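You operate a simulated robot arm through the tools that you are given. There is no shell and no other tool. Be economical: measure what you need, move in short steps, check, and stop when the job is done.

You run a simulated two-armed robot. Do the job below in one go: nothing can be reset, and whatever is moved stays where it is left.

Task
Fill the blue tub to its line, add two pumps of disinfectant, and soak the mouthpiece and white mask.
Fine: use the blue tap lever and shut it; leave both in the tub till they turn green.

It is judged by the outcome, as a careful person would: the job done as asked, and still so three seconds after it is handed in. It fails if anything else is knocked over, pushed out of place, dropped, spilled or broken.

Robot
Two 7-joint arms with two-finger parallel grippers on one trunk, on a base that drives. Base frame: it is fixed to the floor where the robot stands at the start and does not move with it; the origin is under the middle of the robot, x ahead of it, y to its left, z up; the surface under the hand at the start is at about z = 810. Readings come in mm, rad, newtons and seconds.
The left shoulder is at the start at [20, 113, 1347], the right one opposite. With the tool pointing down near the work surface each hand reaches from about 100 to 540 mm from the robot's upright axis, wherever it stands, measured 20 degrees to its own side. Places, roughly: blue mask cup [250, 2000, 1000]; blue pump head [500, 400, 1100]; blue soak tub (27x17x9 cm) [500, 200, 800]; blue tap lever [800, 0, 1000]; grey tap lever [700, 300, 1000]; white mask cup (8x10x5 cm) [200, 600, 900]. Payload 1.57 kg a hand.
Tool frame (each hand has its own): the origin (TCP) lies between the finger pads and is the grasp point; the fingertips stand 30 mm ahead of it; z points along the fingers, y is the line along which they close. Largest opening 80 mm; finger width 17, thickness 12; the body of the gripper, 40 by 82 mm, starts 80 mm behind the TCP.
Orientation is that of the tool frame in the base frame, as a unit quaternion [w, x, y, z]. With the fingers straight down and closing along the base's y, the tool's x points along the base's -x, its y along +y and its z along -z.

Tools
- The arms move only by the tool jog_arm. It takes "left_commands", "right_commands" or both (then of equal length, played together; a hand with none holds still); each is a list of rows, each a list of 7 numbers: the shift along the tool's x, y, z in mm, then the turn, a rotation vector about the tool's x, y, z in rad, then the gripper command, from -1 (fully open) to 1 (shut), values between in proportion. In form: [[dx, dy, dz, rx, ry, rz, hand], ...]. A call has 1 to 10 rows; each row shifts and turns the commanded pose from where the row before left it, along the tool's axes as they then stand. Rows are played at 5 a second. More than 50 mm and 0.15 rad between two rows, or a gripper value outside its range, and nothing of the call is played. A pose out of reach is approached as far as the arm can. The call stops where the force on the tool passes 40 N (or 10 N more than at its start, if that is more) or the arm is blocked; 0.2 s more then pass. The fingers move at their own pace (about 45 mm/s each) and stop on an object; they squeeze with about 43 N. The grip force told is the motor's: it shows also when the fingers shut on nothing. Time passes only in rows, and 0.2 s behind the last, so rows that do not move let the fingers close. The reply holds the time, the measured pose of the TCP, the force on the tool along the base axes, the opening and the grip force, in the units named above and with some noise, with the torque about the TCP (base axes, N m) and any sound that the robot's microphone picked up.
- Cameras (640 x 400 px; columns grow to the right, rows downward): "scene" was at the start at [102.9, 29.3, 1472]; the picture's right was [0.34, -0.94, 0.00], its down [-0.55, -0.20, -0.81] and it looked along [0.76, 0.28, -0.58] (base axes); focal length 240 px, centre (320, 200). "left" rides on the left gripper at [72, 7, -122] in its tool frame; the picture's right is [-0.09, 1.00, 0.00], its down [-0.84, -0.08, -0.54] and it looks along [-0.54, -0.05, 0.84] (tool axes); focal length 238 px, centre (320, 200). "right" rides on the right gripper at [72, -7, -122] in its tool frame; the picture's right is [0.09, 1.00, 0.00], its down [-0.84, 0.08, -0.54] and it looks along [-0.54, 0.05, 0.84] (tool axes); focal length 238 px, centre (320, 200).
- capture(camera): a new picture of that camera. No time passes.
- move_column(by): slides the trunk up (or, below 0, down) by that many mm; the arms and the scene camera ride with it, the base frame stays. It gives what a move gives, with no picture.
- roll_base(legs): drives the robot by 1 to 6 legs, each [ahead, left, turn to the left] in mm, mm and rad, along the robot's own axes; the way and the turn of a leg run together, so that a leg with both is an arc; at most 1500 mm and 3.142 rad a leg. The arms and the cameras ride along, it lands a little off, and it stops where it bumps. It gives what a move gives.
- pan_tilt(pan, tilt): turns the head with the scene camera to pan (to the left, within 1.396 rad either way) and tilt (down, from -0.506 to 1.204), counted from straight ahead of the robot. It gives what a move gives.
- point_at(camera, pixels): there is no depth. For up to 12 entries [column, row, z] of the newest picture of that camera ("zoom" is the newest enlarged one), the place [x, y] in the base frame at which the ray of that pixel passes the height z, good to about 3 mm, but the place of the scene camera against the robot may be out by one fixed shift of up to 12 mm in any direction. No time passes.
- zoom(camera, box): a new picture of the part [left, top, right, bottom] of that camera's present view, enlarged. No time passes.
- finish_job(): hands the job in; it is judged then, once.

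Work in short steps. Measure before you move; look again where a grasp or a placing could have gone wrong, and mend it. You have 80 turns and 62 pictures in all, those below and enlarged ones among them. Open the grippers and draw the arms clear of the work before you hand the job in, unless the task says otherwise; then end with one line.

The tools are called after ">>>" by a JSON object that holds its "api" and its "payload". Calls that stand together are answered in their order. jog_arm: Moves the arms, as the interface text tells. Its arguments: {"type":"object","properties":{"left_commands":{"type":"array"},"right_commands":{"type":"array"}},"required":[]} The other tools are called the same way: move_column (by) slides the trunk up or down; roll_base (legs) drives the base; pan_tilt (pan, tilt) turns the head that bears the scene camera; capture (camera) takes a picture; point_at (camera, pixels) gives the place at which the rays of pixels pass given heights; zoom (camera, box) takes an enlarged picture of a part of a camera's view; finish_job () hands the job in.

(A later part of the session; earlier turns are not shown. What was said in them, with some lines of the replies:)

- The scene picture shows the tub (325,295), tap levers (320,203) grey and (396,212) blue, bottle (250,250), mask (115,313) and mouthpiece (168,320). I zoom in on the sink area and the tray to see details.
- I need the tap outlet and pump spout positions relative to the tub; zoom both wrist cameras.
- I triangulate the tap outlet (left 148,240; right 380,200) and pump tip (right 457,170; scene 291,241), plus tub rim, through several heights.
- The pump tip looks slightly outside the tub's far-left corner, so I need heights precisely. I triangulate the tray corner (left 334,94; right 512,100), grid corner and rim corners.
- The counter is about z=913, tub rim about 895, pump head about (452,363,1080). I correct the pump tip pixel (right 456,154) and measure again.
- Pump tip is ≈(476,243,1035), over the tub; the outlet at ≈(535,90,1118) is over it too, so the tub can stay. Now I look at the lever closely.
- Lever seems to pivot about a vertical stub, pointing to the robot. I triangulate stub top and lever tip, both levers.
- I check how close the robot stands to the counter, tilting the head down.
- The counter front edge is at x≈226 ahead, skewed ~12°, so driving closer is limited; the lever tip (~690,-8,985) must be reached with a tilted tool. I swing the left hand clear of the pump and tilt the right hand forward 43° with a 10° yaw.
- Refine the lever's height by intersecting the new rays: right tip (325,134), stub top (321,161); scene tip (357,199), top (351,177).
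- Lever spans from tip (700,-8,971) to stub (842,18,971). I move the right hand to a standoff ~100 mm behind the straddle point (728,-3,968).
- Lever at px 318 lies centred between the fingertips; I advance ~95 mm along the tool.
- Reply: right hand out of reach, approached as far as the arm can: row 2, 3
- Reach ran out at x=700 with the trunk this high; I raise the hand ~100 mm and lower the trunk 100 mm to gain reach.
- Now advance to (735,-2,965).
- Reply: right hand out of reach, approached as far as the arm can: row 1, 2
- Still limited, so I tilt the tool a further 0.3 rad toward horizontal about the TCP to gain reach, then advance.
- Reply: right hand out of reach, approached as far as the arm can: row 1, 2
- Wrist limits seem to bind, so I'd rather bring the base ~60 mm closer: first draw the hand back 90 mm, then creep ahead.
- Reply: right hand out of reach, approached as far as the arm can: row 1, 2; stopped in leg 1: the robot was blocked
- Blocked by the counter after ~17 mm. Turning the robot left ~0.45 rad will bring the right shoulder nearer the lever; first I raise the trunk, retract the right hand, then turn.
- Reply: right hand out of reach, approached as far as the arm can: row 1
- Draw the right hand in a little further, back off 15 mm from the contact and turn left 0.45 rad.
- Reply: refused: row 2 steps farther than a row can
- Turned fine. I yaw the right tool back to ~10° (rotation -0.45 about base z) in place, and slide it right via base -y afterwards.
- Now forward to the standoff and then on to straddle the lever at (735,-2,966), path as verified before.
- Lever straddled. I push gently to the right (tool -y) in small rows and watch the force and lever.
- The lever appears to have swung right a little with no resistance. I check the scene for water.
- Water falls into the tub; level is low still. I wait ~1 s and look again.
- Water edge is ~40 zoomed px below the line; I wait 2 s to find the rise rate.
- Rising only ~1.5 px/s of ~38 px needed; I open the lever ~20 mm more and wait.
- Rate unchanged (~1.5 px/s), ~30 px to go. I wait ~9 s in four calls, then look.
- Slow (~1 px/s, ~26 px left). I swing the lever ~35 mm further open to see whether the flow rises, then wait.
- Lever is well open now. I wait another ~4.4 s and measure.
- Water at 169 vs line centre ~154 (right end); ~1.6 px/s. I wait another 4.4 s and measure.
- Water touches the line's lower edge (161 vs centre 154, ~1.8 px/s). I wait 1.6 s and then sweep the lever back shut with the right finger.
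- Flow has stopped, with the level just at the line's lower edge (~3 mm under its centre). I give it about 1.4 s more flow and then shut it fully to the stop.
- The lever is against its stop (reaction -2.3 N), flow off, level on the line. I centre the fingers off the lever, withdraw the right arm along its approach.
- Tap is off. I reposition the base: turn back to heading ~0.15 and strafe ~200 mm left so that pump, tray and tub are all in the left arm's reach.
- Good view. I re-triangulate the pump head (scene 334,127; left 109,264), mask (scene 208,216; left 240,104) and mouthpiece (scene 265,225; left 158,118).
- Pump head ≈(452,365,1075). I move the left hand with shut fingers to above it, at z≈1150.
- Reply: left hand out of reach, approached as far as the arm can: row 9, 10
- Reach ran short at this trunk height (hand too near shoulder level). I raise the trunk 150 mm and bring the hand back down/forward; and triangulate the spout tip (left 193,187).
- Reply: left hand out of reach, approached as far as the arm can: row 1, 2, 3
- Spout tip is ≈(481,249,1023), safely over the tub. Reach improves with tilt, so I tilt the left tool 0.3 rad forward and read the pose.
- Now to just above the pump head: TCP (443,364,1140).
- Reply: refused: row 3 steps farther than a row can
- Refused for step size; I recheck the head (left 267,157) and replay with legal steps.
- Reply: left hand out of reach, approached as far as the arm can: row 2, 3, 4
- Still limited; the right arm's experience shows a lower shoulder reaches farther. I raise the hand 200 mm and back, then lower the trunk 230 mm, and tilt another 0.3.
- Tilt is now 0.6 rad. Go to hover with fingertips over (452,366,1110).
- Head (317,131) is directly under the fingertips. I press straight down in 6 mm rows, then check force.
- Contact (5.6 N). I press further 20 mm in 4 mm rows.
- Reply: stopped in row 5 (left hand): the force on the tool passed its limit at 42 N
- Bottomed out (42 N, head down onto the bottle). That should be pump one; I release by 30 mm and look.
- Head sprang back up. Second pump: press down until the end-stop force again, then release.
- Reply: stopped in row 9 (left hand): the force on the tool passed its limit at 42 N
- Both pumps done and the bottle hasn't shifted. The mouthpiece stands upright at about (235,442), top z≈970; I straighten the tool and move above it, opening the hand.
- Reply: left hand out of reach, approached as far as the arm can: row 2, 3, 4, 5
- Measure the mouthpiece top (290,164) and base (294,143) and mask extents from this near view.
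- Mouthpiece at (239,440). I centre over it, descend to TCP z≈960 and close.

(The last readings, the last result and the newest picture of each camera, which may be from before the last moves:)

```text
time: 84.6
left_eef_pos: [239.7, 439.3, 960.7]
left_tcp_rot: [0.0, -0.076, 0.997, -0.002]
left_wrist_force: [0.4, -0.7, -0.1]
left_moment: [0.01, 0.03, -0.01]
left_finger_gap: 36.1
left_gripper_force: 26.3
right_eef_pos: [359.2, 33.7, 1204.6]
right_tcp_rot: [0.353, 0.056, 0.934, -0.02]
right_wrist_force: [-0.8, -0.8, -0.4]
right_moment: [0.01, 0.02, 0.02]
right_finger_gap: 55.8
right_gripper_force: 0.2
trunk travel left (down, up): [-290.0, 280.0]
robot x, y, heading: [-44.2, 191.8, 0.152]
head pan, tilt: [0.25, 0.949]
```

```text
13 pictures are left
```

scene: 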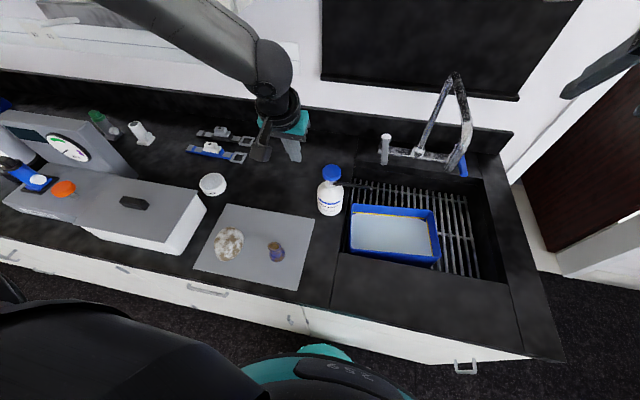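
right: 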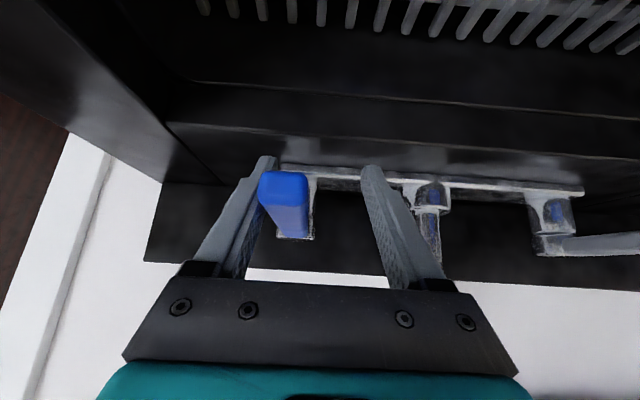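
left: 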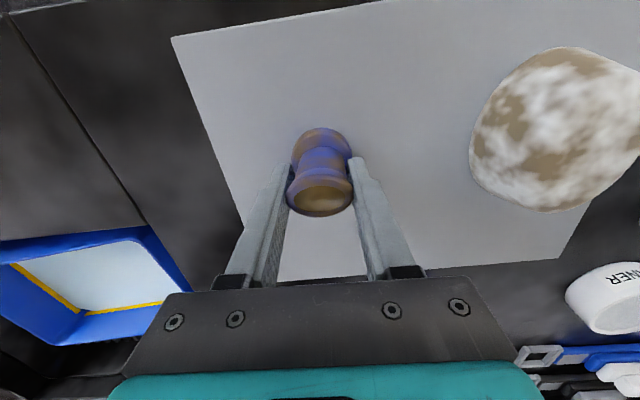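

Mouthpiece gripped (36 mm). I lift it 150 mm and drive 150 mm right so the tub comes into comfortable reach.

>>> {"api": "jog_arm", "payload": {"left_commands": [[0, 0, -20, 0, 0, 0, 1], [0, 0, -45, 0, 0, 0, 1], [0, 0, -45, 0, 0, 0, 1], [0, 0, -40, 0, 0, 0, 1], [0, 0, 0, 0, 0, 0, 1]]}}

>>> {"api": "roll_base", "payload": {"legs": [[0, -150, 0]]}}

>>> {"api": "capture", "payload": {"camera": "left"}}

```text
time: 85.8
left_eef_pos: [237.7, 440.2, 1111.2]
left_tcp_rot: [0.001, -0.076, 0.997, -0.001]
left_wrist_force: [0.1, -0.2, -0.7]
left_moment: [0.0, 0.01, -0.01]
left_finger_gap: 34.5
left_gripper_force: 41.5
right_eef_pos: [360.2, 33.8, 1204.5]
right_tcp_rot: [0.353, 0.055, 0.934, -0.019]
right_wrist_force: [0.0, -0.1, -0.3]
right_moment: [0.01, -0.02, 0.0]
right_finger_gap: 56.0
right_gripper_force: 0.0
trunk travel left (down, up): [-290.0, 280.0]
robot x, y, heading: [-44.2, 190.2, 0.155]
head pan, tilt: [0.25, 0.949]
```

```text
time: 87.1
left_eef_pos: [261.3, 293.6, 1109.6]
left_tcp_rot: [0.002, -0.077, 0.997, -0.002]
left_wrist_force: [0.7, 0.2, 0.5]
left_moment: [0.02, 0.03, 0.01]
left_finger_gap: 34.8
left_gripper_force: 42.2
right_eef_pos: [382.5, -113.9, 1204.3]
right_tcp_rot: [0.354, 0.055, 0.934, -0.019]
right_wrist_force: [-1.1, 0.2, 0.8]
right_moment: [0.0, -0.03, 0.01]
right_finger_gap: 56.1
right_gripper_force: 0.1
trunk travel left (down, up): [-290.0, 280.0]
robot x, y, heading: [-19.4, 45.6, 0.156]
head pan, tilt: [0.25, 0.949]
```

```text
12 pictures are left
```

left: 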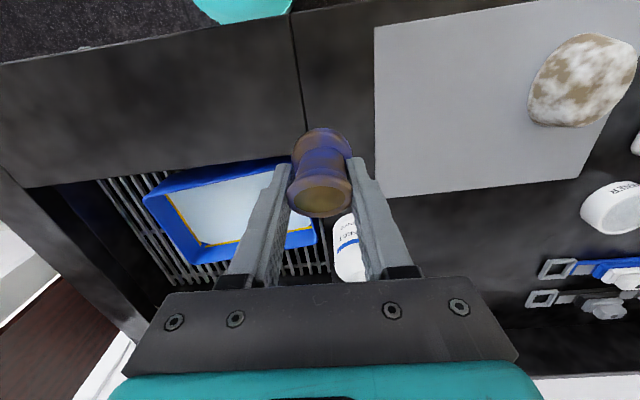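

I check the rim corners in this view and move over the tub at (425,186), staying high.

>>> {"api": "point_at", "payload": {"camera": "left", "pixels": [[143, 197, 895], [185, 264, 895], [315, 240, 895], [205, 244, 875]]}}

>>> {"api": "jog_arm", "payload": {"left_commands": [[-29.1, -26.4, 0, 0, 0, 0, 1], [-29.1, -26.4, 0, 0, 0, 0, 1], [-29.1, -26.4, 0, 0, 0, 0, 1], [-29.1, -26.4, 0, 0, 0, 0, 1], [-29.1, -26.4, 0, 0, 0, 0, 1], [0, 0, 0, 0, 0, 0, 1]]}}

>>> {"api": "capture", "payload": {"camera": "left"}}

```text
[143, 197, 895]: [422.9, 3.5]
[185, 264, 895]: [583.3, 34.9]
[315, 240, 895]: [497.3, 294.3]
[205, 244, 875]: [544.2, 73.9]
```

```text
time: 88.5
left_eef_pos: [390.4, 217.2, 1114.6]
left_tcp_rot: [0.001, -0.077, 0.997, -0.004]
left_wrist_force: [0.3, -0.3, -0.8]
left_moment: [0.0, 0.0, 0.03]
left_finger_gap: 34.6
left_gripper_force: 41.8
left hand out of reach, approached as far as the arm can: row 4, 5
right_eef_pos: [383.2, -113.2, 1203.6]
right_tcp_rot: [0.353, 0.055, 0.934, -0.019]
right_wrist_force: [-0.2, 0.5, -0.2]
right_moment: [-0.02, -0.02, 0.03]
right_finger_gap: 56.0
right_gripper_force: 0.1
trunk travel left (down, up): [-290.0, 280.0]
robot x, y, heading: [-19.9, 45.7, 0.155]
head pan, tilt: [0.25, 0.949]
```

```text
11 pictures are left
```

left: 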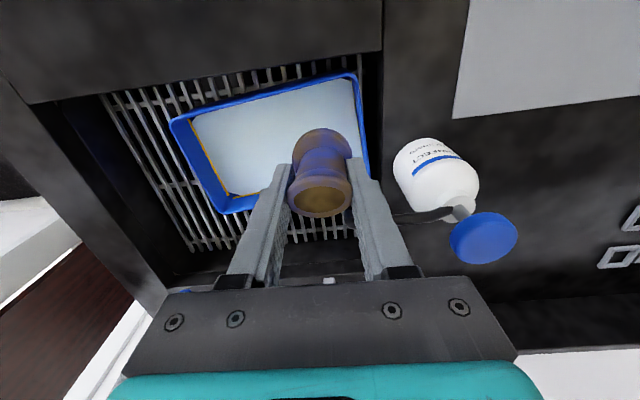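

Only a little short; at lower height reach grows. I descend to z≈965 (bottom above rim), then shift over (428,186).

>>> {"api": "jog_arm", "payload": {"left_commands": [[0, 0, 38, 0, 0, 0, 1], [0, 0, 38, 0, 0, 0, 1], [0, 0, 38, 0, 0, 0, 1], [0, 0, 36, 0, 0, 0, 1], [-16, -18, 0, 0, 0, 0, 1], [-16, -18, 0, 0, 0, 0, 1], [0, 0, 0, 0, 0, 0, 1]]}}

>>> {"api": "capture", "payload": {"camera": "left"}}

```text
time: 90.1
left_eef_pos: [370.8, 238.8, 995.0]
left_tcp_rot: [0.002, -0.078, 0.997, -0.004]
left_wrist_force: [0.0, -0.1, -0.2]
left_moment: [-0.01, 0.0, 0.04]
left_finger_gap: 34.8
left_gripper_force: 42.3
left hand out of reach, approached as far as the arm can: row 1, 2, 3, 4, 5, 6
right_eef_pos: [382.5, -112.3, 1205.0]
right_tcp_rot: [0.353, 0.055, 0.934, -0.019]
right_wrist_force: [0.1, 0.4, -0.7]
right_moment: [-0.01, 0.03, -0.01]
right_finger_gap: 56.1
right_gripper_force: 0.0
trunk travel left (down, up): [-290.0, 280.0]
robot x, y, heading: [-18.7, 45.9, 0.158]
head pan, tilt: [0.25, 0.949]
```

```text
10 pictures are left
```

left: 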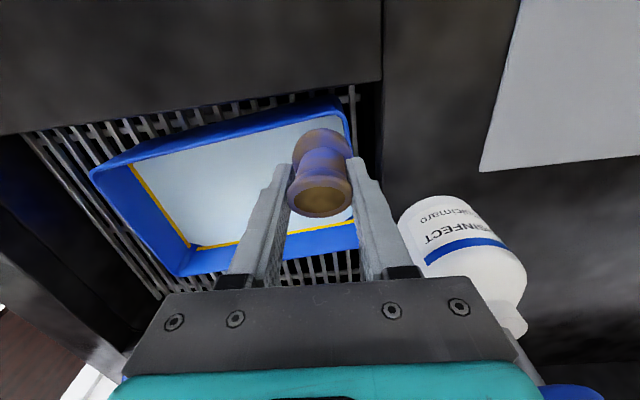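

Straight-down reach is short at this trunk height. I raise the trunk 110 mm (towards the start height where reach is larger) and tilt 0.3 rad forward, then shift over the tub.

>>> {"api": "move_column", "payload": {"by": 110}}

>>> {"api": "jog_arm", "payload": {"left_commands": [[0, 0, 0, 0, -0.15, 0, 1], [0, 0, 0, 0, -0.15, 0, 1], [-14, -26, 30, 0, 0, 0, 1], [-14, -26, 30, 0, 0, 0, 1], [0, 0, 38, 0, 0, 0, 1], [0, 0, 20, 0, 0, 0, 1], [0, 0, 0, 0, 0, 0, 1]]}}

```text
time: 91.6
left_eef_pos: [370.3, 238.1, 1104.0]
left_tcp_rot: [0.002, -0.078, 0.997, -0.003]
left_wrist_force: [0.3, 0.2, -0.1]
left_moment: [0.01, -0.02, -0.01]
left_finger_gap: 34.4
left_gripper_force: 42.5
right_eef_pos: [382.1, -112.4, 1314.8]
right_tcp_rot: [0.353, 0.056, 0.934, -0.02]
right_wrist_force: [0.2, 0.2, 0.0]
right_moment: [0.01, -0.01, 0.03]
right_finger_gap: 55.8
right_gripper_force: 0.1
trunk travel left (down, up): [-400.0, 170.0]
robot x, y, heading: [-15.8, 45.7, 0.154]
head pan, tilt: [0.25, 0.949]
```

```text
time: 93.2
left_eef_pos: [388.8, 258.2, 1055.8]
left_tcp_rot: [0.151, -0.077, 0.986, 0.008]
left_wrist_force: [0.1, 0.9, -0.6]
left_moment: [0.0, 0.01, -0.03]
left_finger_gap: 34.5
left_gripper_force: 41.7
left hand out of reach, approached as far as the arm can: row 3, 4, 5, 6
right_eef_pos: [382.0, -113.5, 1314.0]
right_tcp_rot: [0.354, 0.056, 0.934, -0.019]
right_wrist_force: [0.1, -0.2, -1.1]
right_moment: [0.01, 0.02, 0.01]
right_finger_gap: 56.1
right_gripper_force: 0.0
trunk travel left (down, up): [-400.0, 170.0]
robot x, y, heading: [-17.8, 47.3, 0.152]
head pan, tilt: [0.25, 0.949]
```

The left arm seems limited inward; driving ~110 mm further right puts the tub on its own side. Hand clears spout by >70 mm.

>>> {"api": "roll_base", "payload": {"legs": [[0, -110, 0]]}}

>>> {"api": "jog_arm", "payload": {"left_commands": [[0, 0, 0, 0, 0.15, 0, 1], [0, 0, 0, 0, 0.15, 0, 1], [0, 0, 30, 0, 0, 0, 1], [0, 0, 30, 0, 0, 0, 1], [0, 0, 0, 0, 0, 0, 1]]}}

>>> {"api": "capture", "payload": {"camera": "left"}}

```text
time: 94.3
left_eef_pos: [405.6, 151.7, 1055.6]
left_tcp_rot: [0.152, -0.077, 0.985, 0.009]
left_wrist_force: [-0.5, -0.2, 0.1]
left_moment: [0.04, -0.02, -0.01]
left_finger_gap: 34.6
left_gripper_force: 41.5
right_eef_pos: [399.2, -219.8, 1315.6]
right_tcp_rot: [0.353, 0.055, 0.934, -0.019]
right_wrist_force: [0.6, -0.5, -0.8]
right_moment: [0.05, -0.02, -0.01]
right_finger_gap: 55.9
right_gripper_force: 0.1
trunk travel left (down, up): [-400.0, 170.0]
robot x, y, heading: [-1.9, -62.1, 0.157]
head pan, tilt: [0.25, 0.949]
```

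```text
time: 95.5
left_eef_pos: [367.4, 181.1, 1034.9]
left_tcp_rot: [0.002, -0.078, 0.997, -0.005]
left_wrist_force: [-1.1, -0.6, -0.2]
left_moment: [0.0, 0.01, 0.03]
left_finger_gap: 34.8
left_gripper_force: 42.2
left hand out of reach, approached as far as the arm can: row 1, 2, 3, 4
right_eef_pos: [399.0, -219.1, 1315.5]
right_tcp_rot: [0.353, 0.055, 0.934, -0.02]
right_wrist_force: [0.0, 0.9, 0.1]
right_moment: [0.0, -0.02, 0.01]
right_finger_gap: 56.0
right_gripper_force: 0.0
trunk travel left (down, up): [-400.0, 170.0]
robot x, y, heading: [-4.3, -58.5, 0.152]
head pan, tilt: [0.25, 0.949]
```

```text
9 pictures are left
```

left: 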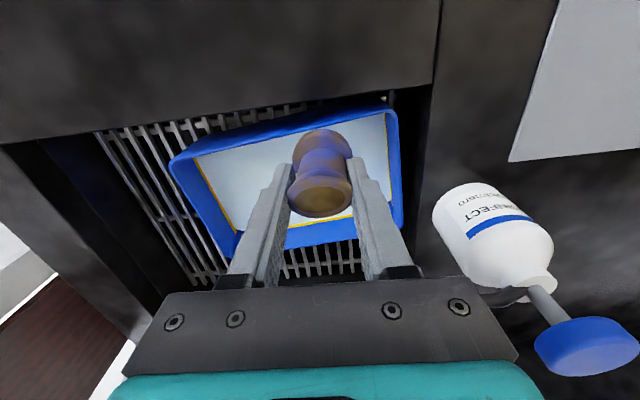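

Tool-down reach is the bottleneck, so I turn the robot right ~0.35 rad (left shoulder forward, ~50 mm gain) and creep 20 mm ahead; hand path clears tap by ~100 mm.

>>> {"api": "roll_base", "payload": {"legs": [[0, 0, -0.35], [20, 0, 0]]}}

```text
time: 97.4
left_eef_pos: [449.1, 34.7, 1033.5]
left_tcp_rot: [0.002, 0.098, 0.995, -0.005]
left_wrist_force: [0.7, -0.1, -0.7]
left_moment: [0.0, 0.01, 0.02]
left_finger_gap: 34.6
left_gripper_force: 41.7
right_eef_pos: [341.1, -351.7, 1314.8]
right_tcp_rot: [0.344, 0.218, 0.91, -0.081]
right_wrist_force: [-0.2, -1.4, 0.3]
right_moment: [0.0, -0.01, -0.01]
right_finger_gap: 56.0
right_gripper_force: 0.1
trunk travel left (down, up): [-400.0, 170.0]
robot x, y, heading: [15.5, -67.9, -0.199]
head pan, tilt: [0.25, 0.949]
```

Now at (449,35). I shift to (440,80) over the tub's right half and descend to z≈970, checking reach before going below the rim.

>>> {"api": "jog_arm", "payload": {"left_commands": [[17.6, 42, 0, 0, 0, 0, 1], [0, 0, 22, 0, 0, 0, 1], [0, 0, 22, 0, 0, 0, 1], [0, 0, 20, 0, 0, 0, 1], [0, 0, 0, 0, 0, 0, 1]]}}

>>> {"api": "capture", "payload": {"camera": "left"}}

```text
time: 98.6
left_eef_pos: [431.0, 87.3, 988.9]
left_tcp_rot: [0.001, 0.098, 0.995, -0.005]
left_wrist_force: [-0.3, -0.2, 0.2]
left_moment: [0.03, 0.0, -0.01]
left_finger_gap: 34.5
left_gripper_force: 41.8
left hand out of reach, approached as far as the arm can: row 3, 4
right_eef_pos: [338.9, -351.9, 1314.8]
right_tcp_rot: [0.343, 0.219, 0.91, -0.081]
right_wrist_force: [0.1, 0.0, 0.2]
right_moment: [0.02, 0.02, -0.01]
right_finger_gap: 56.2
right_gripper_force: 0.1
trunk travel left (down, up): [-400.0, 170.0]
robot x, y, heading: [15.7, -64.9, -0.2]
head pan, tilt: [0.25, 0.949]
```

```text
8 pictures are left
```

left: 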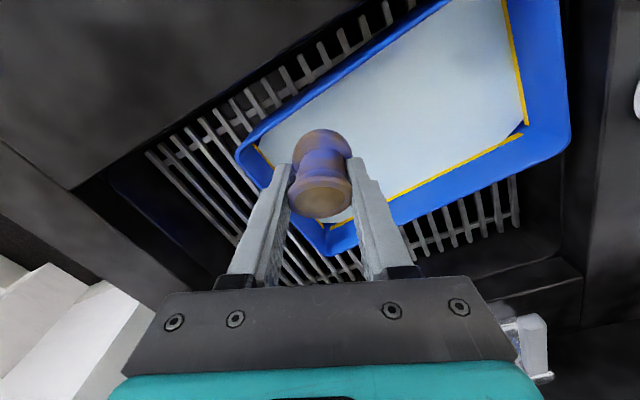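

Reach shrinks with the arm reaching low, so I use the trunk to lower instead: hand up to z≈1045 at (447,82), then column down 100.

>>> {"api": "jog_arm", "payload": {"left_commands": [[0, 0, -28, 0, 0, 0, 1], [0, 0, -28, 0, 0, 0, 1], [-16.6, -1.8, 0, 0, 0, 0, 1], [0, 0, 0, 0, 0, 0, 1]]}}

>>> {"api": "move_column", "payload": {"by": -98}}

>>> {"api": "capture", "payload": {"camera": "left"}}

```text
time: 99.6
left_eef_pos: [447.5, 83.0, 1044.5]
left_tcp_rot: [0.001, 0.098, 0.995, -0.005]
left_wrist_force: [0.1, 0.1, -0.8]
left_moment: [0.0, -0.03, -0.01]
left_finger_gap: 34.5
left_gripper_force: 41.8
right_eef_pos: [339.3, -351.6, 1314.7]
right_tcp_rot: [0.345, 0.219, 0.909, -0.082]
right_wrist_force: [0.0, 0.6, -0.5]
right_moment: [-0.02, -0.02, -0.02]
right_finger_gap: 56.0
right_gripper_force: 0.0
trunk travel left (down, up): [-400.0, 170.0]
robot x, y, heading: [18.8, -64.9, -0.196]
head pan, tilt: [0.25, 0.949]
```

```text
time: 101.0
left_eef_pos: [446.8, 83.5, 946.9]
left_tcp_rot: [0.001, 0.099, 0.995, -0.005]
left_wrist_force: [-0.4, -0.8, 0.5]
left_moment: [-0.06, 0.0, 0.01]
left_finger_gap: 34.5
left_gripper_force: 41.6
right_eef_pos: [338.5, -351.7, 1217.1]
right_tcp_rot: [0.345, 0.218, 0.909, -0.081]
right_wrist_force: [0.3, 0.6, 0.6]
right_moment: [0.02, 0.0, 0.0]
right_finger_gap: 56.1
right_gripper_force: 0.1
trunk travel left (down, up): [-302.0, 268.0]
robot x, y, heading: [18.1, -68.4, -0.199]
head pan, tilt: [0.25, 0.949]
```

```text
7 pictures are left
```

left: 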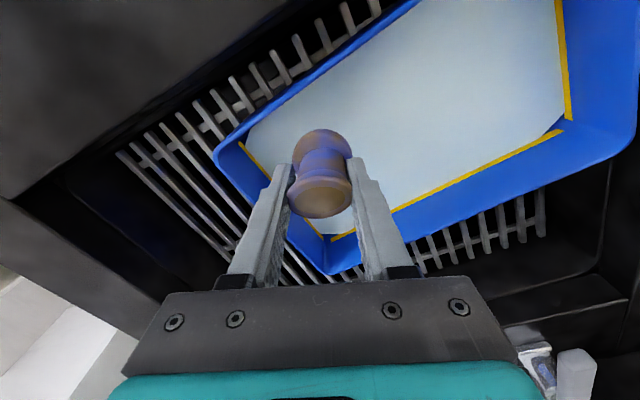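

Mouthpiece hangs inside the rim's right half. I lower 76 mm by the column, open part way, then raise the column straight up.

>>> {"api": "move_column", "payload": {"by": -76}}

>>> {"api": "jog_arm", "payload": {"left_commands": [[0, 0, 0, 0, 0, 0, 0.2], [0, 0, 0, 0, 0, 0, -0.4], [0, 0, 0, 0, 0, 0, -0.4], [0, 0, 0, 0, 0, 0, -0.4]]}}

>>> {"api": "move_column", "payload": {"by": 174}}

>>> {"api": "capture", "payload": {"camera": "left"}}

```text
time: 102.1
left_eef_pos: [447.6, 83.4, 870.0]
left_tcp_rot: [0.002, 0.097, 0.995, -0.004]
left_wrist_force: [0.2, 0.7, -0.4]
left_moment: [-0.02, -0.01, 0.03]
left_finger_gap: 34.6
left_gripper_force: 41.8
right_eef_pos: [339.4, -351.3, 1140.7]
right_tcp_rot: [0.344, 0.219, 0.91, -0.082]
right_wrist_force: [1.0, -0.3, -0.4]
right_moment: [0.04, 0.0, 0.0]
right_finger_gap: 56.0
right_gripper_force: 0.1
trunk travel left (down, up): [-226.0, 344.0]
robot x, y, heading: [19.3, -65.3, -0.196]
head pan, tilt: [0.25, 0.949]
```

```text
time: 103.1
left_eef_pos: [448.1, 82.8, 870.9]
left_tcp_rot: [0.002, 0.099, 0.995, -0.004]
left_wrist_force: [-0.9, 0.4, 0.1]
left_moment: [0.0, 0.02, 0.0]
left_finger_gap: 55.8
left_gripper_force: 0.0
right_eef_pos: [339.6, -352.2, 1140.7]
right_tcp_rot: [0.344, 0.219, 0.909, -0.081]
right_wrist_force: [0.2, 0.0, -0.7]
right_moment: [0.01, -0.02, -0.01]
right_finger_gap: 56.1
right_gripper_force: 0.0
trunk travel left (down, up): [-226.0, 344.0]
robot x, y, heading: [16.4, -64.4, -0.198]
head pan, tilt: [0.25, 0.949]
```

```text
time: 105.0
left_eef_pos: [448.3, 82.9, 1044.4]
left_tcp_rot: [0.002, 0.098, 0.995, -0.005]
left_wrist_force: [0.0, 1.1, 0.5]
left_moment: [0.0, -0.04, -0.01]
left_finger_gap: 56.0
left_gripper_force: 0.1
right_eef_pos: [340.1, -351.6, 1316.3]
right_tcp_rot: [0.343, 0.218, 0.91, -0.081]
right_wrist_force: [-0.1, 0.8, 0.0]
right_moment: [0.01, 0.01, 0.02]
right_finger_gap: 55.8
right_gripper_force: 0.1
trunk travel left (down, up): [-400.0, 170.0]
robot x, y, heading: [16.7, -67.6, -0.199]
head pan, tilt: [0.25, 0.949]
```

```text
6 pictures are left
```

left: 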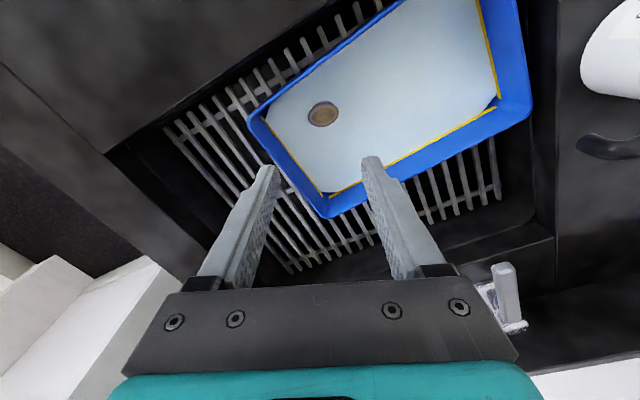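

Mouthpiece is standing in the tub's water. I lift the trunk 80 mm for clearance and return the base to the tray position for the mask.

>>> {"api": "move_column", "payload": {"by": 80}}

>>> {"api": "roll_base", "payload": {"legs": [[-30, 0, 0.35], [8, 254, 0]]}}

```text
time: 106.2
left_eef_pos: [447.6, 82.4, 1124.5]
left_tcp_rot: [0.001, 0.098, 0.995, -0.005]
left_wrist_force: [0.5, -0.3, 1.0]
left_moment: [-0.01, 0.0, -0.04]
left_finger_gap: 55.9
left_gripper_force: 0.1
right_eef_pos: [340.5, -351.3, 1394.9]
right_tcp_rot: [0.344, 0.218, 0.91, -0.081]
right_wrist_force: [-0.1, -1.1, 0.2]
right_moment: [0.0, -0.04, 0.02]
right_finger_gap: 55.9
right_gripper_force: 0.1
trunk travel left (down, up): [-480.0, 90.0]
robot x, y, heading: [16.1, -66.3, -0.197]
head pan, tilt: [0.25, 0.949]
```

```text
time: 109.1
left_eef_pos: [310.5, 475.9, 1124.7]
left_tcp_rot: [0.002, -0.075, 0.997, -0.004]
left_wrist_force: [-0.2, 0.2, 0.7]
left_moment: [0.02, 0.02, -0.02]
left_finger_gap: 55.9
left_gripper_force: 0.1
right_eef_pos: [357.4, 29.6, 1395.0]
right_tcp_rot: [0.353, 0.057, 0.934, -0.02]
right_wrist_force: [0.1, -0.2, -0.7]
right_moment: [-0.02, 0.0, -0.04]
right_finger_gap: 56.0
right_gripper_force: 0.0
trunk travel left (down, up): [-480.0, 90.0]
robot x, y, heading: [-45.9, 191.0, 0.15]
head pan, tilt: [0.25, 0.949]
```

I move over the mask at (204,581) and lower to z≈1020 for a close look, hand open.

>>> {"api": "jog_arm", "payload": {"left_commands": [[22.3, 29.9, 0, 0, 0, 0, -1], [22.3, 29.9, 0, 0, 0, 0, -1], [22.3, 29.9, 0, 0, 0, 0, -1], [22.3, 29.9, 0, 0, 0, 0, -1], [0, 0, 0, 0, 0, 0, -1]]}}

>>> {"api": "move_column", "payload": {"by": -100}}

>>> {"api": "capture", "payload": {"camera": "left"}}

```text
time: 110.3
left_eef_pos: [205.4, 582.3, 1124.7]
left_tcp_rot: [0.002, -0.074, 0.997, -0.003]
left_wrist_force: [0.2, -0.1, -0.9]
left_moment: [0.01, -0.01, 0.02]
left_finger_gap: 80.0
left_gripper_force: 0.0
right_eef_pos: [359.4, 28.9, 1393.7]
right_tcp_rot: [0.353, 0.057, 0.934, -0.02]
right_wrist_force: [0.2, 0.7, -0.4]
right_moment: [0.01, -0.02, 0.01]
right_finger_gap: 56.0
right_gripper_force: 0.2
trunk travel left (down, up): [-480.0, 90.0]
robot x, y, heading: [-39.6, 186.8, 0.149]
head pan, tilt: [0.25, 0.949]
```

```text
time: 111.7
left_eef_pos: [204.9, 580.8, 1023.8]
left_tcp_rot: [0.002, -0.075, 0.997, -0.005]
left_wrist_force: [0.9, -0.6, -0.7]
left_moment: [0.0, 0.0, 0.0]
left_finger_gap: 80.0
left_gripper_force: 0.2
right_eef_pos: [356.9, 29.7, 1295.2]
right_tcp_rot: [0.352, 0.058, 0.934, -0.02]
right_wrist_force: [-0.2, 0.1, -0.1]
right_moment: [0.0, -0.03, 0.0]
right_finger_gap: 55.8
right_gripper_force: 0.0
trunk travel left (down, up): [-380.0, 190.0]
robot x, y, heading: [-39.9, 189.6, 0.151]
head pan, tilt: [0.25, 0.949]
```

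```text
5 pictures are left
```

left: 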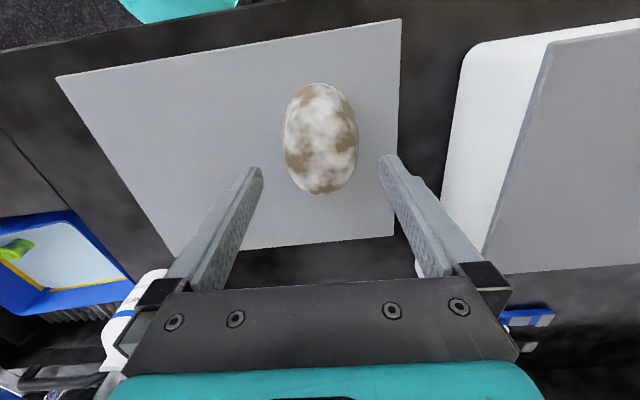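

The mouthpiece is already green (18,248). Measure the mask outline here: columns 283–357, rows 83–195.

>>> {"api": "point_at", "payload": {"camera": "left", "pixels": [[283, 138, 920], [357, 138, 920], [283, 138, 940], [357, 138, 940], [318, 83, 920], [322, 195, 940], [322, 195, 955]]}}

```text
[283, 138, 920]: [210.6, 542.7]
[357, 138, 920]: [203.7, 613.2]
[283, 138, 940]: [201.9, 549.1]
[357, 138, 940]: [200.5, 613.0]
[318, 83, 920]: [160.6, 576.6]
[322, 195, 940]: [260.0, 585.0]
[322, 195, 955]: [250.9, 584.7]
```

Mask is ~70 mm wide, centred at ~(206,579), matching the hand. Lower 66 mm by column and close.

>>> {"api": "jog_arm", "payload": {"left_commands": [[0, -2, 0, 0, 0, 0, -1]]}}

>>> {"api": "move_column", "payload": {"by": -66}}

>>> {"api": "jog_arm", "payload": {"left_commands": [[0, 0, 0, 0, 0, 0, 1], [0, 0, 0, 0, 0, 0, 1], [0, 0, 0, 0, 0, 0, 1], [0, 0, 0, 0, 0, 0, 1]]}}

>>> {"api": "move_column", "payload": {"by": 40}}

>>> {"api": "capture", "payload": {"camera": "left"}}

```text
time: 112.1
left_eef_pos: [204.8, 579.4, 1023.0]
left_tcp_rot: [0.002, -0.076, 0.997, -0.003]
left_wrist_force: [0.8, -0.4, 0.2]
left_moment: [0.01, 0.0, -0.04]
left_finger_gap: 79.9
left_gripper_force: 0.0
right_eef_pos: [357.2, 29.2, 1294.1]
right_tcp_rot: [0.352, 0.058, 0.934, -0.021]
right_wrist_force: [0.1, -0.2, 0.5]
right_moment: [0.01, -0.01, -0.01]
right_finger_gap: 56.0
right_gripper_force: 0.2
trunk travel left (down, up): [-380.0, 190.0]
robot x, y, heading: [-41.4, 188.2, 0.152]
head pan, tilt: [0.25, 0.949]
```

```text
time: 113.1
left_eef_pos: [203.9, 579.7, 957.4]
left_tcp_rot: [0.002, -0.075, 0.997, -0.005]
left_wrist_force: [0.2, -0.4, -0.7]
left_moment: [-0.02, 0.01, 0.01]
left_finger_gap: 80.1
left_gripper_force: 0.1
right_eef_pos: [357.9, 30.4, 1228.8]
right_tcp_rot: [0.353, 0.056, 0.934, -0.02]
right_wrist_force: [0.3, 0.7, -0.7]
right_moment: [-0.03, 0.0, -0.02]
right_finger_gap: 56.1
right_gripper_force: 0.1
trunk travel left (down, up): [-314.0, 256.0]
robot x, y, heading: [-44.2, 191.6, 0.146]
head pan, tilt: [0.25, 0.949]
```

```text
time: 114.1
left_eef_pos: [203.8, 578.8, 958.3]
left_tcp_rot: [0.002, -0.075, 0.997, -0.003]
left_wrist_force: [0.4, 2.0, 1.2]
left_moment: [0.1, 0.04, -0.02]
left_finger_gap: 67.5
left_gripper_force: 42.7
right_eef_pos: [357.1, 30.7, 1229.9]
right_tcp_rot: [0.353, 0.057, 0.934, -0.02]
right_wrist_force: [-0.2, -0.6, 0.5]
right_moment: [0.0, 0.0, 0.0]
right_finger_gap: 55.7
right_gripper_force: 0.1
trunk travel left (down, up): [-314.0, 256.0]
robot x, y, heading: [-43.4, 191.7, 0.151]
head pan, tilt: [0.25, 0.949]
```

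```text
time: 115.0
left_eef_pos: [203.5, 579.9, 997.8]
left_tcp_rot: [0.002, -0.075, 0.997, -0.005]
left_wrist_force: [-0.7, 0.5, -1.4]
left_moment: [-0.02, 0.05, 0.02]
left_finger_gap: 67.6
left_gripper_force: 43.3
right_eef_pos: [358.6, 29.6, 1269.5]
right_tcp_rot: [0.353, 0.058, 0.934, -0.021]
right_wrist_force: [-0.1, -0.4, 0.0]
right_moment: [0.04, -0.01, 0.0]
right_finger_gap: 56.2
right_gripper_force: 0.1
trunk travel left (down, up): [-354.0, 216.0]
robot x, y, heading: [-44.7, 189.7, 0.151]
head pan, tilt: [0.25, 0.949]
```

```text
4 pictures are left
```

left: 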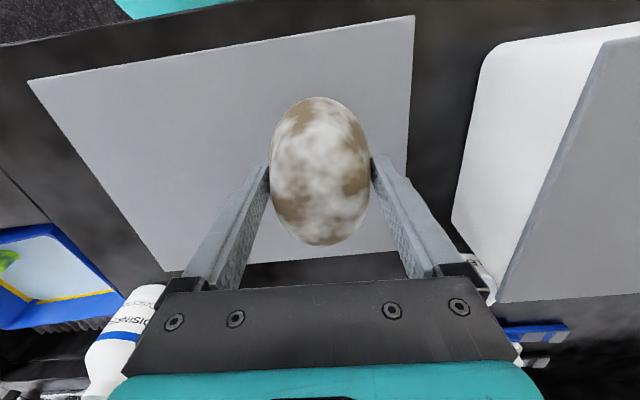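

Mask is held firmly (67.6 mm, 43 N) and lifted. I raise the trunk 120 mm, draw the hand in, and drive to a pose turned right in front of the tub.

>>> {"api": "move_column", "payload": {"by": 120}}

>>> {"api": "jog_arm", "payload": {"left_commands": [[-8.8, -37.4, 0, 0, 0, 0, 1], [-8.8, -37.4, 0, 0, 0, 0, 1], [-8.8, -37.4, 0, 0, 0, 0, 1], [0, 0, 0, 0, 0, 0, 1]]}}

>>> {"api": "roll_base", "payload": {"legs": [[6, -213, 0], [0, 0, -0.5], [20, 0, 0]]}}

```text
time: 116.5
left_eef_pos: [204.2, 579.6, 1118.2]
left_tcp_rot: [0.002, -0.075, 0.997, -0.005]
left_wrist_force: [-1.0, 0.1, -1.6]
left_moment: [-0.01, 0.01, 0.0]
left_finger_gap: 67.5
left_gripper_force: 43.0
right_eef_pos: [358.5, 29.9, 1386.2]
right_tcp_rot: [0.353, 0.057, 0.934, -0.02]
right_wrist_force: [-0.4, 0.4, -0.2]
right_moment: [0.02, -0.01, 0.04]
right_finger_gap: 56.1
right_gripper_force: 0.0
trunk travel left (down, up): [-474.0, 96.0]
robot x, y, heading: [-41.5, 184.8, 0.151]
head pan, tilt: [0.25, 0.949]
```

```text
time: 117.5
left_eef_pos: [247.7, 473.3, 1117.8]
left_tcp_rot: [0.002, -0.076, 0.997, -0.004]
left_wrist_force: [-0.6, -0.3, -0.3]
left_moment: [0.01, -0.05, 0.02]
left_finger_gap: 67.4
left_gripper_force: 43.1
right_eef_pos: [357.8, 31.2, 1389.4]
right_tcp_rot: [0.353, 0.058, 0.934, -0.021]
right_wrist_force: [-0.4, 0.4, 0.6]
right_moment: [-0.04, 0.03, 0.01]
right_finger_gap: 56.0
right_gripper_force: 0.0
trunk travel left (down, up): [-474.0, 96.0]
robot x, y, heading: [-41.8, 188.6, 0.15]
head pan, tilt: [0.25, 0.949]
```

```text
time: 120.9
left_eef_pos: [404.7, 80.2, 1118.3]
left_tcp_rot: [0.001, 0.173, 0.985, -0.004]
left_wrist_force: [-0.1, -0.8, -1.8]
left_moment: [-0.01, 0.06, 0.02]
left_finger_gap: 67.4
left_gripper_force: 43.0
right_eef_pos: [288.6, -360.0, 1388.3]
right_tcp_rot: [0.337, 0.285, 0.891, -0.106]
right_wrist_force: [-0.9, 0.5, -0.2]
right_moment: [0.01, -0.02, -0.02]
right_finger_gap: 56.1
right_gripper_force: 0.0
trunk travel left (down, up): [-474.0, 96.0]
robot x, y, heading: [13.3, -28.5, -0.347]
head pan, tilt: [0.25, 0.949]
```

At (405,80,1118). I yaw the tool +0.6 rad to align with the tub and move to (441,185).

>>> {"api": "jog_arm", "payload": {"left_commands": [[0, 0, 0, 0, 0, -0.15, 1], [0, 0, 0, 0, 0, -0.15, 1], [0, 0, 0, 0, 0, -0.15, 1], [0, 0, 0, 0, 0, -0.15, 1], [-20.3, 30.9, 0, 0, 0, 0, 1], [-20.3, 30.9, 0, 0, 0, 0, 1], [-20.3, 30.9, 0, 0, 0, 0, 1], [0, 0, 0, 0, 0, 0, 1]]}}

>>> {"api": "capture", "payload": {"camera": "left"}}

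```text
time: 122.7
left_eef_pos: [440.5, 184.8, 1117.5]
left_tcp_rot: [0.0, -0.125, 0.992, -0.003]
left_wrist_force: [-0.4, -0.1, -1.2]
left_moment: [0.03, -0.01, -0.01]
left_finger_gap: 67.3
left_gripper_force: 42.6
right_eef_pos: [290.3, -361.4, 1388.2]
right_tcp_rot: [0.338, 0.286, 0.89, -0.107]
right_wrist_force: [-0.9, 0.1, -0.1]
right_moment: [0.05, -0.02, 0.02]
right_finger_gap: 55.8
right_gripper_force: 0.1
trunk travel left (down, up): [-474.0, 96.0]
robot x, y, heading: [15.3, -30.9, -0.342]
head pan, tilt: [0.25, 0.949]
```

```text
3 pictures are left
```

left: 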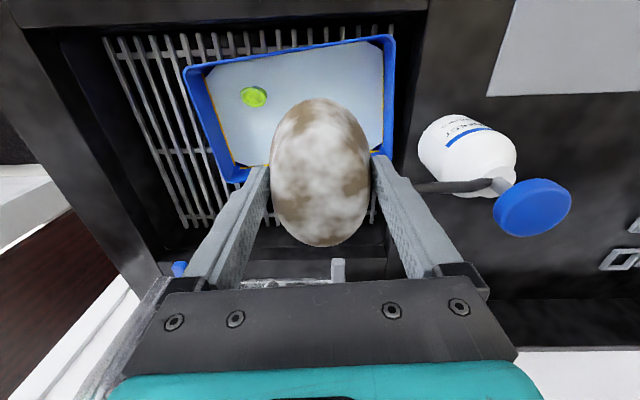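

Mask is aligned over the free left part, with the green mouthpiece at (254,97) to the right. I verify rim corners from this view before lowering.

>>> {"api": "point_at", "payload": {"camera": "left", "pixels": [[185, 69, 895], [393, 38, 895], [238, 183, 895], [254, 97, 870]]}}

>>> {"api": "move_column", "payload": {"by": -155}}

```text
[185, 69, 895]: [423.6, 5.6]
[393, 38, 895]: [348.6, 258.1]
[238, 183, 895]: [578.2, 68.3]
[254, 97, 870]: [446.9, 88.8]
```

```text
time: 124.5
left_eef_pos: [440.3, 185.0, 963.7]
left_tcp_rot: [0.0, -0.125, 0.992, -0.004]
left_wrist_force: [0.9, 0.4, -0.2]
left_moment: [-0.03, 0.01, -0.01]
left_finger_gap: 67.4
left_gripper_force: 43.4
right_eef_pos: [288.9, -360.4, 1235.2]
right_tcp_rot: [0.338, 0.285, 0.891, -0.107]
right_wrist_force: [0.3, 0.1, 0.4]
right_moment: [0.0, -0.03, 0.02]
right_finger_gap: 55.9
right_gripper_force: 0.0
trunk travel left (down, up): [-319.0, 251.0]
robot x, y, heading: [17.0, -26.9, -0.352]
head pan, tilt: [0.25, 0.949]
```

Corners agree with earlier values. Lower 93 mm further, open, and raise straight up.

>>> {"api": "move_column", "payload": {"by": -93}}

>>> {"api": "jog_arm", "payload": {"left_commands": [[0, 0, 0, 0, 0, 0, -0.85], [0, 0, 0, 0, 0, 0, -1], [0, 0, 0, 0, 0, 0, -1], [0, 0, 0, 0, 0, 0, -1]]}}

>>> {"api": "move_column", "payload": {"by": 250}}

>>> {"api": "capture", "payload": {"camera": "left"}}

```text
time: 125.8
left_eef_pos: [441.1, 185.3, 870.8]
left_tcp_rot: [-0.001, -0.125, 0.992, -0.005]
left_wrist_force: [-0.5, -0.6, -1.3]
left_moment: [-0.01, 0.0, 0.03]
left_finger_gap: 67.2
left_gripper_force: 43.0
right_eef_pos: [290.2, -359.5, 1140.1]
right_tcp_rot: [0.337, 0.286, 0.891, -0.107]
right_wrist_force: [0.1, 0.9, 0.2]
right_moment: [-0.01, 0.03, 0.0]
right_finger_gap: 56.1
right_gripper_force: 0.1
trunk travel left (down, up): [-226.0, 344.0]
robot x, y, heading: [12.6, -27.2, -0.348]
head pan, tilt: [0.25, 0.949]
```

```text
time: 126.8
left_eef_pos: [441.1, 186.3, 870.9]
left_tcp_rot: [0.0, -0.125, 0.992, -0.004]
left_wrist_force: [0.2, 0.7, -0.1]
left_moment: [-0.02, -0.02, 0.03]
left_finger_gap: 79.9
left_gripper_force: 0.1
right_eef_pos: [289.9, -359.8, 1141.5]
right_tcp_rot: [0.337, 0.285, 0.891, -0.106]
right_wrist_force: [0.6, -0.1, -0.3]
right_moment: [0.01, -0.03, -0.01]
right_finger_gap: 56.0
right_gripper_force: 0.1
trunk travel left (down, up): [-226.0, 344.0]
robot x, y, heading: [14.1, -28.2, -0.339]
head pan, tilt: [0.25, 0.949]
```

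```text
time: 129.4
left_eef_pos: [441.0, 186.2, 1120.6]
left_tcp_rot: [-0.001, -0.125, 0.992, -0.005]
left_wrist_force: [0.3, 0.4, 0.4]
left_moment: [-0.02, 0.01, 0.0]
left_finger_gap: 80.0
left_gripper_force: 0.1
right_eef_pos: [289.3, -360.2, 1390.5]
right_tcp_rot: [0.336, 0.286, 0.891, -0.106]
right_wrist_force: [-0.5, 0.1, -0.1]
right_moment: [-0.02, -0.01, -0.04]
right_finger_gap: 56.2
right_gripper_force: 0.0
trunk travel left (down, up): [-476.0, 94.0]
robot x, y, heading: [15.4, -26.1, -0.346]
head pan, tilt: [0.25, 0.949]
```

```text
2 pictures are left
```

left: 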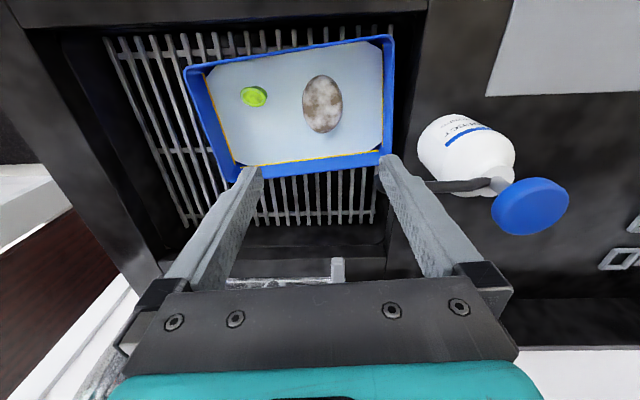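

Mask sits in the water, not yet green. I draw the left arm back, open both hands, and wait ~10 s, then aim the head at the tub.

>>> {"api": "jog_arm", "payload": {"left_commands": [[40, 0, -10, 0, 0, 0, -1], [40, 0, -10, 0, 0, 0, -1], [40, 0, -10, 0, 0, 0, -1], [0, 0, 0, 0, 0, 0, -1], [0, 0, 0, 0, 0, 0, -1], [0, 0, 0, 0, 0, 0, -1], [0, 0, 0, 0, 0, 0, -1], [0, 0, 0, 0, 0, 0, -1], [0, 0, 0, 0, 0, 0, -1], [0, 0, 0, 0, 0, 0, -1]], "right_commands": [[0, 0, 0, 0, 0, 0, -1], [0, 0, 0, 0, 0, 0, -1], [0, 0, 0, 0, 0, 0, -1], [0, 0, 0, 0, 0, 0, -1], [0, 0, 0, 0, 0, 0, -1], [0, 0, 0, 0, 0, 0, -1], [0, 0, 0, 0, 0, 0, -1], [0, 0, 0, 0, 0, 0, -1], [0, 0, 0, 0, 0, 0, -1], [0, 0, 0, 0, 0, 0, -1]]}}

>>> {"api": "jog_arm", "payload": {"left_commands": [[0, 0, 0, 0, 0, 0, -1], [0, 0, 0, 0, 0, 0, -1], [0, 0, 0, 0, 0, 0, -1], [0, 0, 0, 0, 0, 0, -1], [0, 0, 0, 0, 0, 0, -1], [0, 0, 0, 0, 0, 0, -1], [0, 0, 0, 0, 0, 0, -1], [0, 0, 0, 0, 0, 0, -1], [0, 0, 0, 0, 0, 0, -1], [0, 0, 0, 0, 0, 0, -1]]}}

>>> {"api": "jog_arm", "payload": {"left_commands": [[0, 0, 0, 0, 0, 0, -1], [0, 0, 0, 0, 0, 0, -1], [0, 0, 0, 0, 0, 0, -1], [0, 0, 0, 0, 0, 0, -1], [0, 0, 0, 0, 0, 0, -1], [0, 0, 0, 0, 0, 0, -1], [0, 0, 0, 0, 0, 0, -1], [0, 0, 0, 0, 0, 0, -1], [0, 0, 0, 0, 0, 0, -1], [0, 0, 0, 0, 0, 0, -1]]}}

>>> {"api": "pan_tilt", "payload": {"pan": 0.73, "tilt": 0.9}}

>>> {"api": "capture", "payload": {"camera": "scene"}}

```text
time: 131.6
left_eef_pos: [324.9, 154.7, 1152.2]
left_tcp_rot: [0.0, -0.126, 0.992, -0.004]
left_wrist_force: [-0.4, -0.4, 0.1]
left_moment: [-0.02, -0.01, -0.05]
left_finger_gap: 79.7
left_gripper_force: 0.2
right_eef_pos: [290.4, -360.6, 1389.7]
right_tcp_rot: [0.337, 0.286, 0.89, -0.107]
right_wrist_force: [0.0, 0.3, -0.2]
right_moment: [0.01, 0.02, 0.0]
right_finger_gap: 80.0
right_gripper_force: 0.0
trunk travel left (down, up): [-476.0, 94.0]
robot x, y, heading: [13.7, -27.9, -0.347]
head pan, tilt: [0.25, 0.949]
```

```text
time: 133.8
left_eef_pos: [324.9, 155.8, 1151.5]
left_tcp_rot: [-0.001, -0.127, 0.992, -0.004]
left_wrist_force: [0.7, -0.1, -0.3]
left_moment: [-0.02, 0.0, 0.0]
left_finger_gap: 79.9
left_gripper_force: 0.1
right_eef_pos: [289.8, -360.0, 1390.2]
right_tcp_rot: [0.337, 0.285, 0.891, -0.106]
right_wrist_force: [-0.3, 0.3, 0.1]
right_moment: [0.02, -0.01, 0.0]
right_finger_gap: 80.0
right_gripper_force: 0.0
trunk travel left (down, up): [-476.0, 94.0]
robot x, y, heading: [12.8, -28.8, -0.343]
head pan, tilt: [0.25, 0.949]
```

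```text
time: 136.0
left_eef_pos: [325.8, 154.9, 1151.8]
left_tcp_rot: [0.0, -0.126, 0.992, -0.004]
left_wrist_force: [0.1, -0.4, 0.3]
left_moment: [0.01, -0.03, -0.01]
left_finger_gap: 79.8
left_gripper_force: 0.0
right_eef_pos: [289.1, -360.8, 1390.8]
right_tcp_rot: [0.337, 0.286, 0.891, -0.107]
right_wrist_force: [-0.7, 0.2, -1.2]
right_moment: [0.02, -0.03, -0.01]
right_finger_gap: 80.4
right_gripper_force: 0.0
trunk travel left (down, up): [-476.0, 94.0]
robot x, y, heading: [14.9, -30.0, -0.35]
head pan, tilt: [0.25, 0.949]
```

```text
time: 136.9
left_eef_pos: [325.1, 154.4, 1151.8]
left_tcp_rot: [-0.001, -0.126, 0.992, -0.005]
left_wrist_force: [-0.3, -0.1, -0.3]
left_moment: [-0.01, 0.01, 0.01]
left_finger_gap: 80.1
left_gripper_force: 0.0
right_eef_pos: [289.3, -360.7, 1390.9]
right_tcp_rot: [0.336, 0.285, 0.891, -0.107]
right_wrist_force: [0.2, -1.5, -0.2]
right_moment: [0.0, 0.01, 0.0]
right_finger_gap: 80.0
right_gripper_force: 0.0
trunk travel left (down, up): [-476.0, 94.0]
robot x, y, heading: [12.9, -29.3, -0.346]
head pan, tilt: [0.73, 0.901]
```

```text
1 pictures are left
```

scene: 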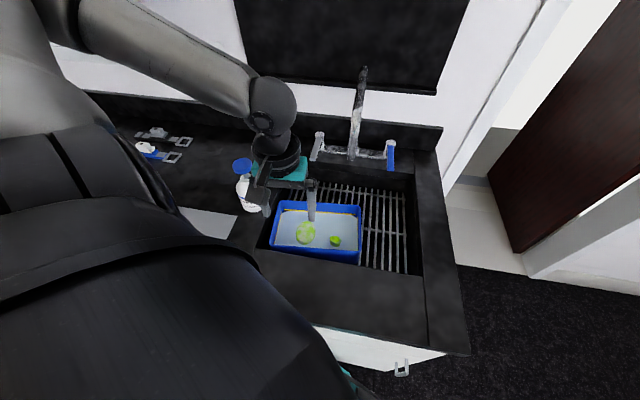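

Both are green at (305,233) and (335,240). I draw the left arm back clear of the tub, wait a little more, and take the last look.

>>> {"api": "jog_arm", "payload": {"left_commands": [[40, 0, -20, 0, 0, 0, -1], [40, 0, -20, 0, 0, 0, -1], [0, 0, -40, 0, 0, 0, -1], [0, 0, 0, 0, 0, 0, -1], [0, 0, 0, 0, 0, 0, -1], [0, 0, 0, 0, 0, 0, -1], [0, 0, 0, 0, 0, 0, -1], [0, 0, 0, 0, 0, 0, -1], [0, 0, 0, 0, 0, 0, -1], [0, 0, 0, 0, 0, 0, -1]]}}

>>> {"api": "zoom", "payload": {"camera": "scene", "box": [220, 120, 420, 280]}}

```text
time: 139.1
left_eef_pos: [321.8, 140.6, 1219.8]
left_tcp_rot: [-0.002, -0.126, 0.992, -0.004]
left_wrist_force: [-0.2, 1.0, 0.2]
left_moment: [-0.01, -0.03, 0.01]
left_finger_gap: 79.9
left_gripper_force: 0.0
left hand out of reach, approached as far as the arm can: row 1, 2
right_eef_pos: [289.5, -360.2, 1390.6]
right_tcp_rot: [0.337, 0.285, 0.891, -0.106]
right_wrist_force: [1.2, -0.3, 0.1]
right_moment: [0.0, -0.01, -0.01]
right_finger_gap: 80.0
right_gripper_force: 0.0
trunk travel left (down, up): [-476.0, 94.0]
robot x, y, heading: [15.1, -28.9, -0.343]
head pan, tilt: [0.73, 0.901]
```

```text
2.50 times, centred on (320, 200) of scene
```

zoom: 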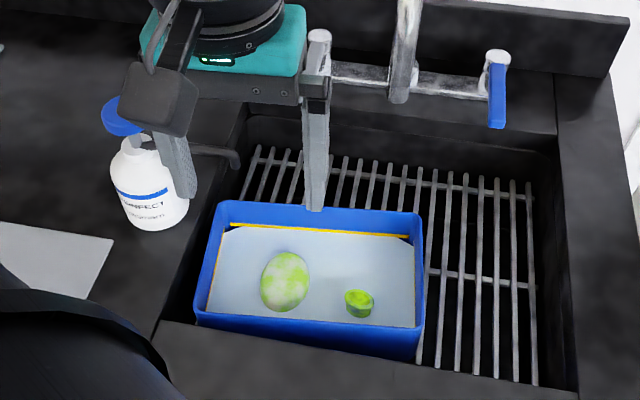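

The mask still has pale patches (greening progressing), so I raise the trunk, back the base off to clear the arm, and wait ~9 s more before handing in.

>>> {"api": "move_column", "payload": {"by": 90}}

>>> {"api": "roll_base", "payload": {"legs": [[-120, 0, 0]]}}

>>> {"api": "jog_arm", "payload": {"left_commands": [[0, 0, 0, 0, 0, 0, -1], [0, 0, 0, 0, 0, 0, -1], [0, 0, 0, 0, 0, 0, -1], [0, 0, 0, 0, 0, 0, -1], [0, 0, 0, 0, 0, 0, -1], [0, 0, 0, 0, 0, 0, -1], [0, 0, 0, 0, 0, 0, -1], [0, 0, 0, 0, 0, 0, -1], [0, 0, 0, 0, 0, 0, -1], [0, 0, 0, 0, 0, 0, -1]]}}

>>> {"api": "jog_arm", "payload": {"left_commands": [[0, 0, 0, 0, 0, 0, -1], [0, 0, 0, 0, 0, 0, -1], [0, 0, 0, 0, 0, 0, -1], [0, 0, 0, 0, 0, 0, -1], [0, 0, 0, 0, 0, 0, -1], [0, 0, 0, 0, 0, 0, -1], [0, 0, 0, 0, 0, 0, -1], [0, 0, 0, 0, 0, 0, -1], [0, 0, 0, 0, 0, 0, -1], [0, 0, 0, 0, 0, 0, -1]]}}

>>> {"api": "jog_arm", "payload": {"left_commands": [[0, 0, 0, 0, 0, 0, -1], [0, 0, 0, 0, 0, 0, -1], [0, 0, 0, 0, 0, 0, -1], [0, 0, 0, 0, 0, 0, -1], [0, 0, 0, 0, 0, 0, -1], [0, 0, 0, 0, 0, 0, -1], [0, 0, 0, 0, 0, 0, -1], [0, 0, 0, 0, 0, 0, -1], [0, 0, 0, 0, 0, 0, -1], [0, 0, 0, 0, 0, 0, -1]]}}

>>> {"api": "jog_arm", "payload": {"left_commands": [[0, 0, 0, 0, 0, 0, -1], [0, 0, 0, 0, 0, 0, -1], [0, 0, 0, 0, 0, 0, -1], [0, 0, 0, 0, 0, 0, -1], [0, 0, 0, 0, 0, 0, -1], [0, 0, 0, 0, 0, 0, -1], [0, 0, 0, 0, 0, 0, -1], [0, 0, 0, 0, 0, 0, -1], [0, 0, 0, 0, 0, 0, -1], [0, 0, 0, 0, 0, 0, -1]]}}

```text
time: 140.3
left_eef_pos: [321.4, 141.1, 1308.8]
left_tcp_rot: [-0.001, -0.126, 0.992, -0.004]
left_wrist_force: [-0.1, -0.5, 0.3]
left_moment: [0.02, -0.01, 0.01]
left_finger_gap: 80.3
left_gripper_force: 0.0
right_eef_pos: [289.7, -358.7, 1481.6]
right_tcp_rot: [0.337, 0.285, 0.891, -0.106]
right_wrist_force: [-0.7, 0.1, 0.2]
right_moment: [0.0, 0.0, 0.03]
right_finger_gap: 80.0
right_gripper_force: 0.1
trunk travel left (down, up): [-566.0, 4.0]
robot x, y, heading: [8.7, -32.3, -0.346]
head pan, tilt: [0.73, 0.901]
```

```text
time: 141.6
left_eef_pos: [214.8, 180.0, 1309.6]
left_tcp_rot: [-0.001, -0.127, 0.992, -0.004]
left_wrist_force: [0.6, 0.2, -0.7]
left_moment: [-0.04, -0.01, -0.02]
left_finger_gap: 80.1
left_gripper_force: 0.0
right_eef_pos: [181.8, -321.5, 1480.3]
right_tcp_rot: [0.338, 0.285, 0.891, -0.106]
right_wrist_force: [0.2, -0.1, -0.3]
right_moment: [-0.02, 0.0, -0.02]
right_finger_gap: 79.9
right_gripper_force: 0.0
trunk travel left (down, up): [-566.0, 4.0]
robot x, y, heading: [-96.0, 13.4, -0.347]
head pan, tilt: [0.73, 0.901]
```

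```text
time: 143.8
left_eef_pos: [214.6, 180.7, 1307.9]
left_tcp_rot: [-0.001, -0.126, 0.992, -0.004]
left_wrist_force: [-0.1, 0.2, -0.2]
left_moment: [-0.03, -0.01, 0.02]
left_finger_gap: 79.8
left_gripper_force: 0.1
right_eef_pos: [181.3, -321.7, 1481.4]
right_tcp_rot: [0.337, 0.286, 0.891, -0.107]
right_wrist_force: [0.4, -0.4, 0.5]
right_moment: [0.0, 0.0, -0.01]
right_finger_gap: 79.9
right_gripper_force: 0.0
trunk travel left (down, up): [-566.0, 4.0]
robot x, y, heading: [-94.0, 12.8, -0.35]
head pan, tilt: [0.73, 0.901]
```

```text
time: 145.9
left_eef_pos: [214.4, 180.5, 1309.1]
left_tcp_rot: [-0.001, -0.126, 0.992, -0.004]
left_wrist_force: [1.0, -0.4, -0.9]
left_moment: [0.02, 0.0, 0.04]
left_finger_gap: 79.8
left_gripper_force: 0.0
right_eef_pos: [180.7, -321.3, 1481.1]
right_tcp_rot: [0.337, 0.285, 0.891, -0.106]
right_wrist_force: [0.4, -0.1, 0.6]
right_moment: [0.0, -0.01, -0.04]
right_finger_gap: 79.8
right_gripper_force: 0.1
trunk travel left (down, up): [-566.0, 4.0]
robot x, y, heading: [-95.3, 9.8, -0.345]
head pan, tilt: [0.73, 0.901]
```

```text
time: 148.2
left_eef_pos: [214.1, 181.2, 1309.3]
left_tcp_rot: [-0.001, -0.126, 0.992, -0.004]
left_wrist_force: [0.3, -0.6, 0.0]
left_moment: [-0.02, -0.01, -0.02]
left_finger_gap: 80.1
left_gripper_force: 0.2
right_eef_pos: [182.5, -320.4, 1480.3]
right_tcp_rot: [0.337, 0.285, 0.891, -0.106]
right_wrist_force: [0.4, -0.3, 0.2]
right_moment: [0.06, 0.04, 0.03]
right_finger_gap: 80.0
right_gripper_force: 0.0
trunk travel left (down, up): [-566.0, 4.0]
robot x, y, heading: [-93.6, 12.2, -0.347]
head pan, tilt: [0.73, 0.901]
```

```text
time: 150.3
left_eef_pos: [213.8, 179.6, 1308.4]
left_tcp_rot: [-0.001, -0.127, 0.992, -0.005]
left_wrist_force: [0.0, 0.2, 0.4]
left_moment: [0.02, -0.01, -0.01]
left_finger_gap: 79.8
left_gripper_force: 0.1
right_eef_pos: [182.3, -320.9, 1480.8]
right_tcp_rot: [0.337, 0.286, 0.891, -0.108]
right_wrist_force: [-0.6, 0.2, 0.6]
right_moment: [0.02, 0.03, 0.02]
right_finger_gap: 79.9
right_gripper_force: 0.1
trunk travel left (down, up): [-566.0, 4.0]
robot x, y, heading: [-91.4, 9.6, -0.342]
head pan, tilt: [0.73, 0.901]
```

Mask has soaked over 23 s (the mouthpiece greened within ~9 s), the tap is shut, both hands are open and clear; I hand in.

>>> {"api": "finish_job", "payload": {}}

```text
The job is handed in.
```

I filled the tub to its line with the blue lever and shut the tap. I gave the pump two full presses; no disinfectant could be seen coming out. The mouthpiece and white mask are both in the tub and have turned green, though the mask still had pale patches when I last looked. It then soaked about 11 s more before I handed in.
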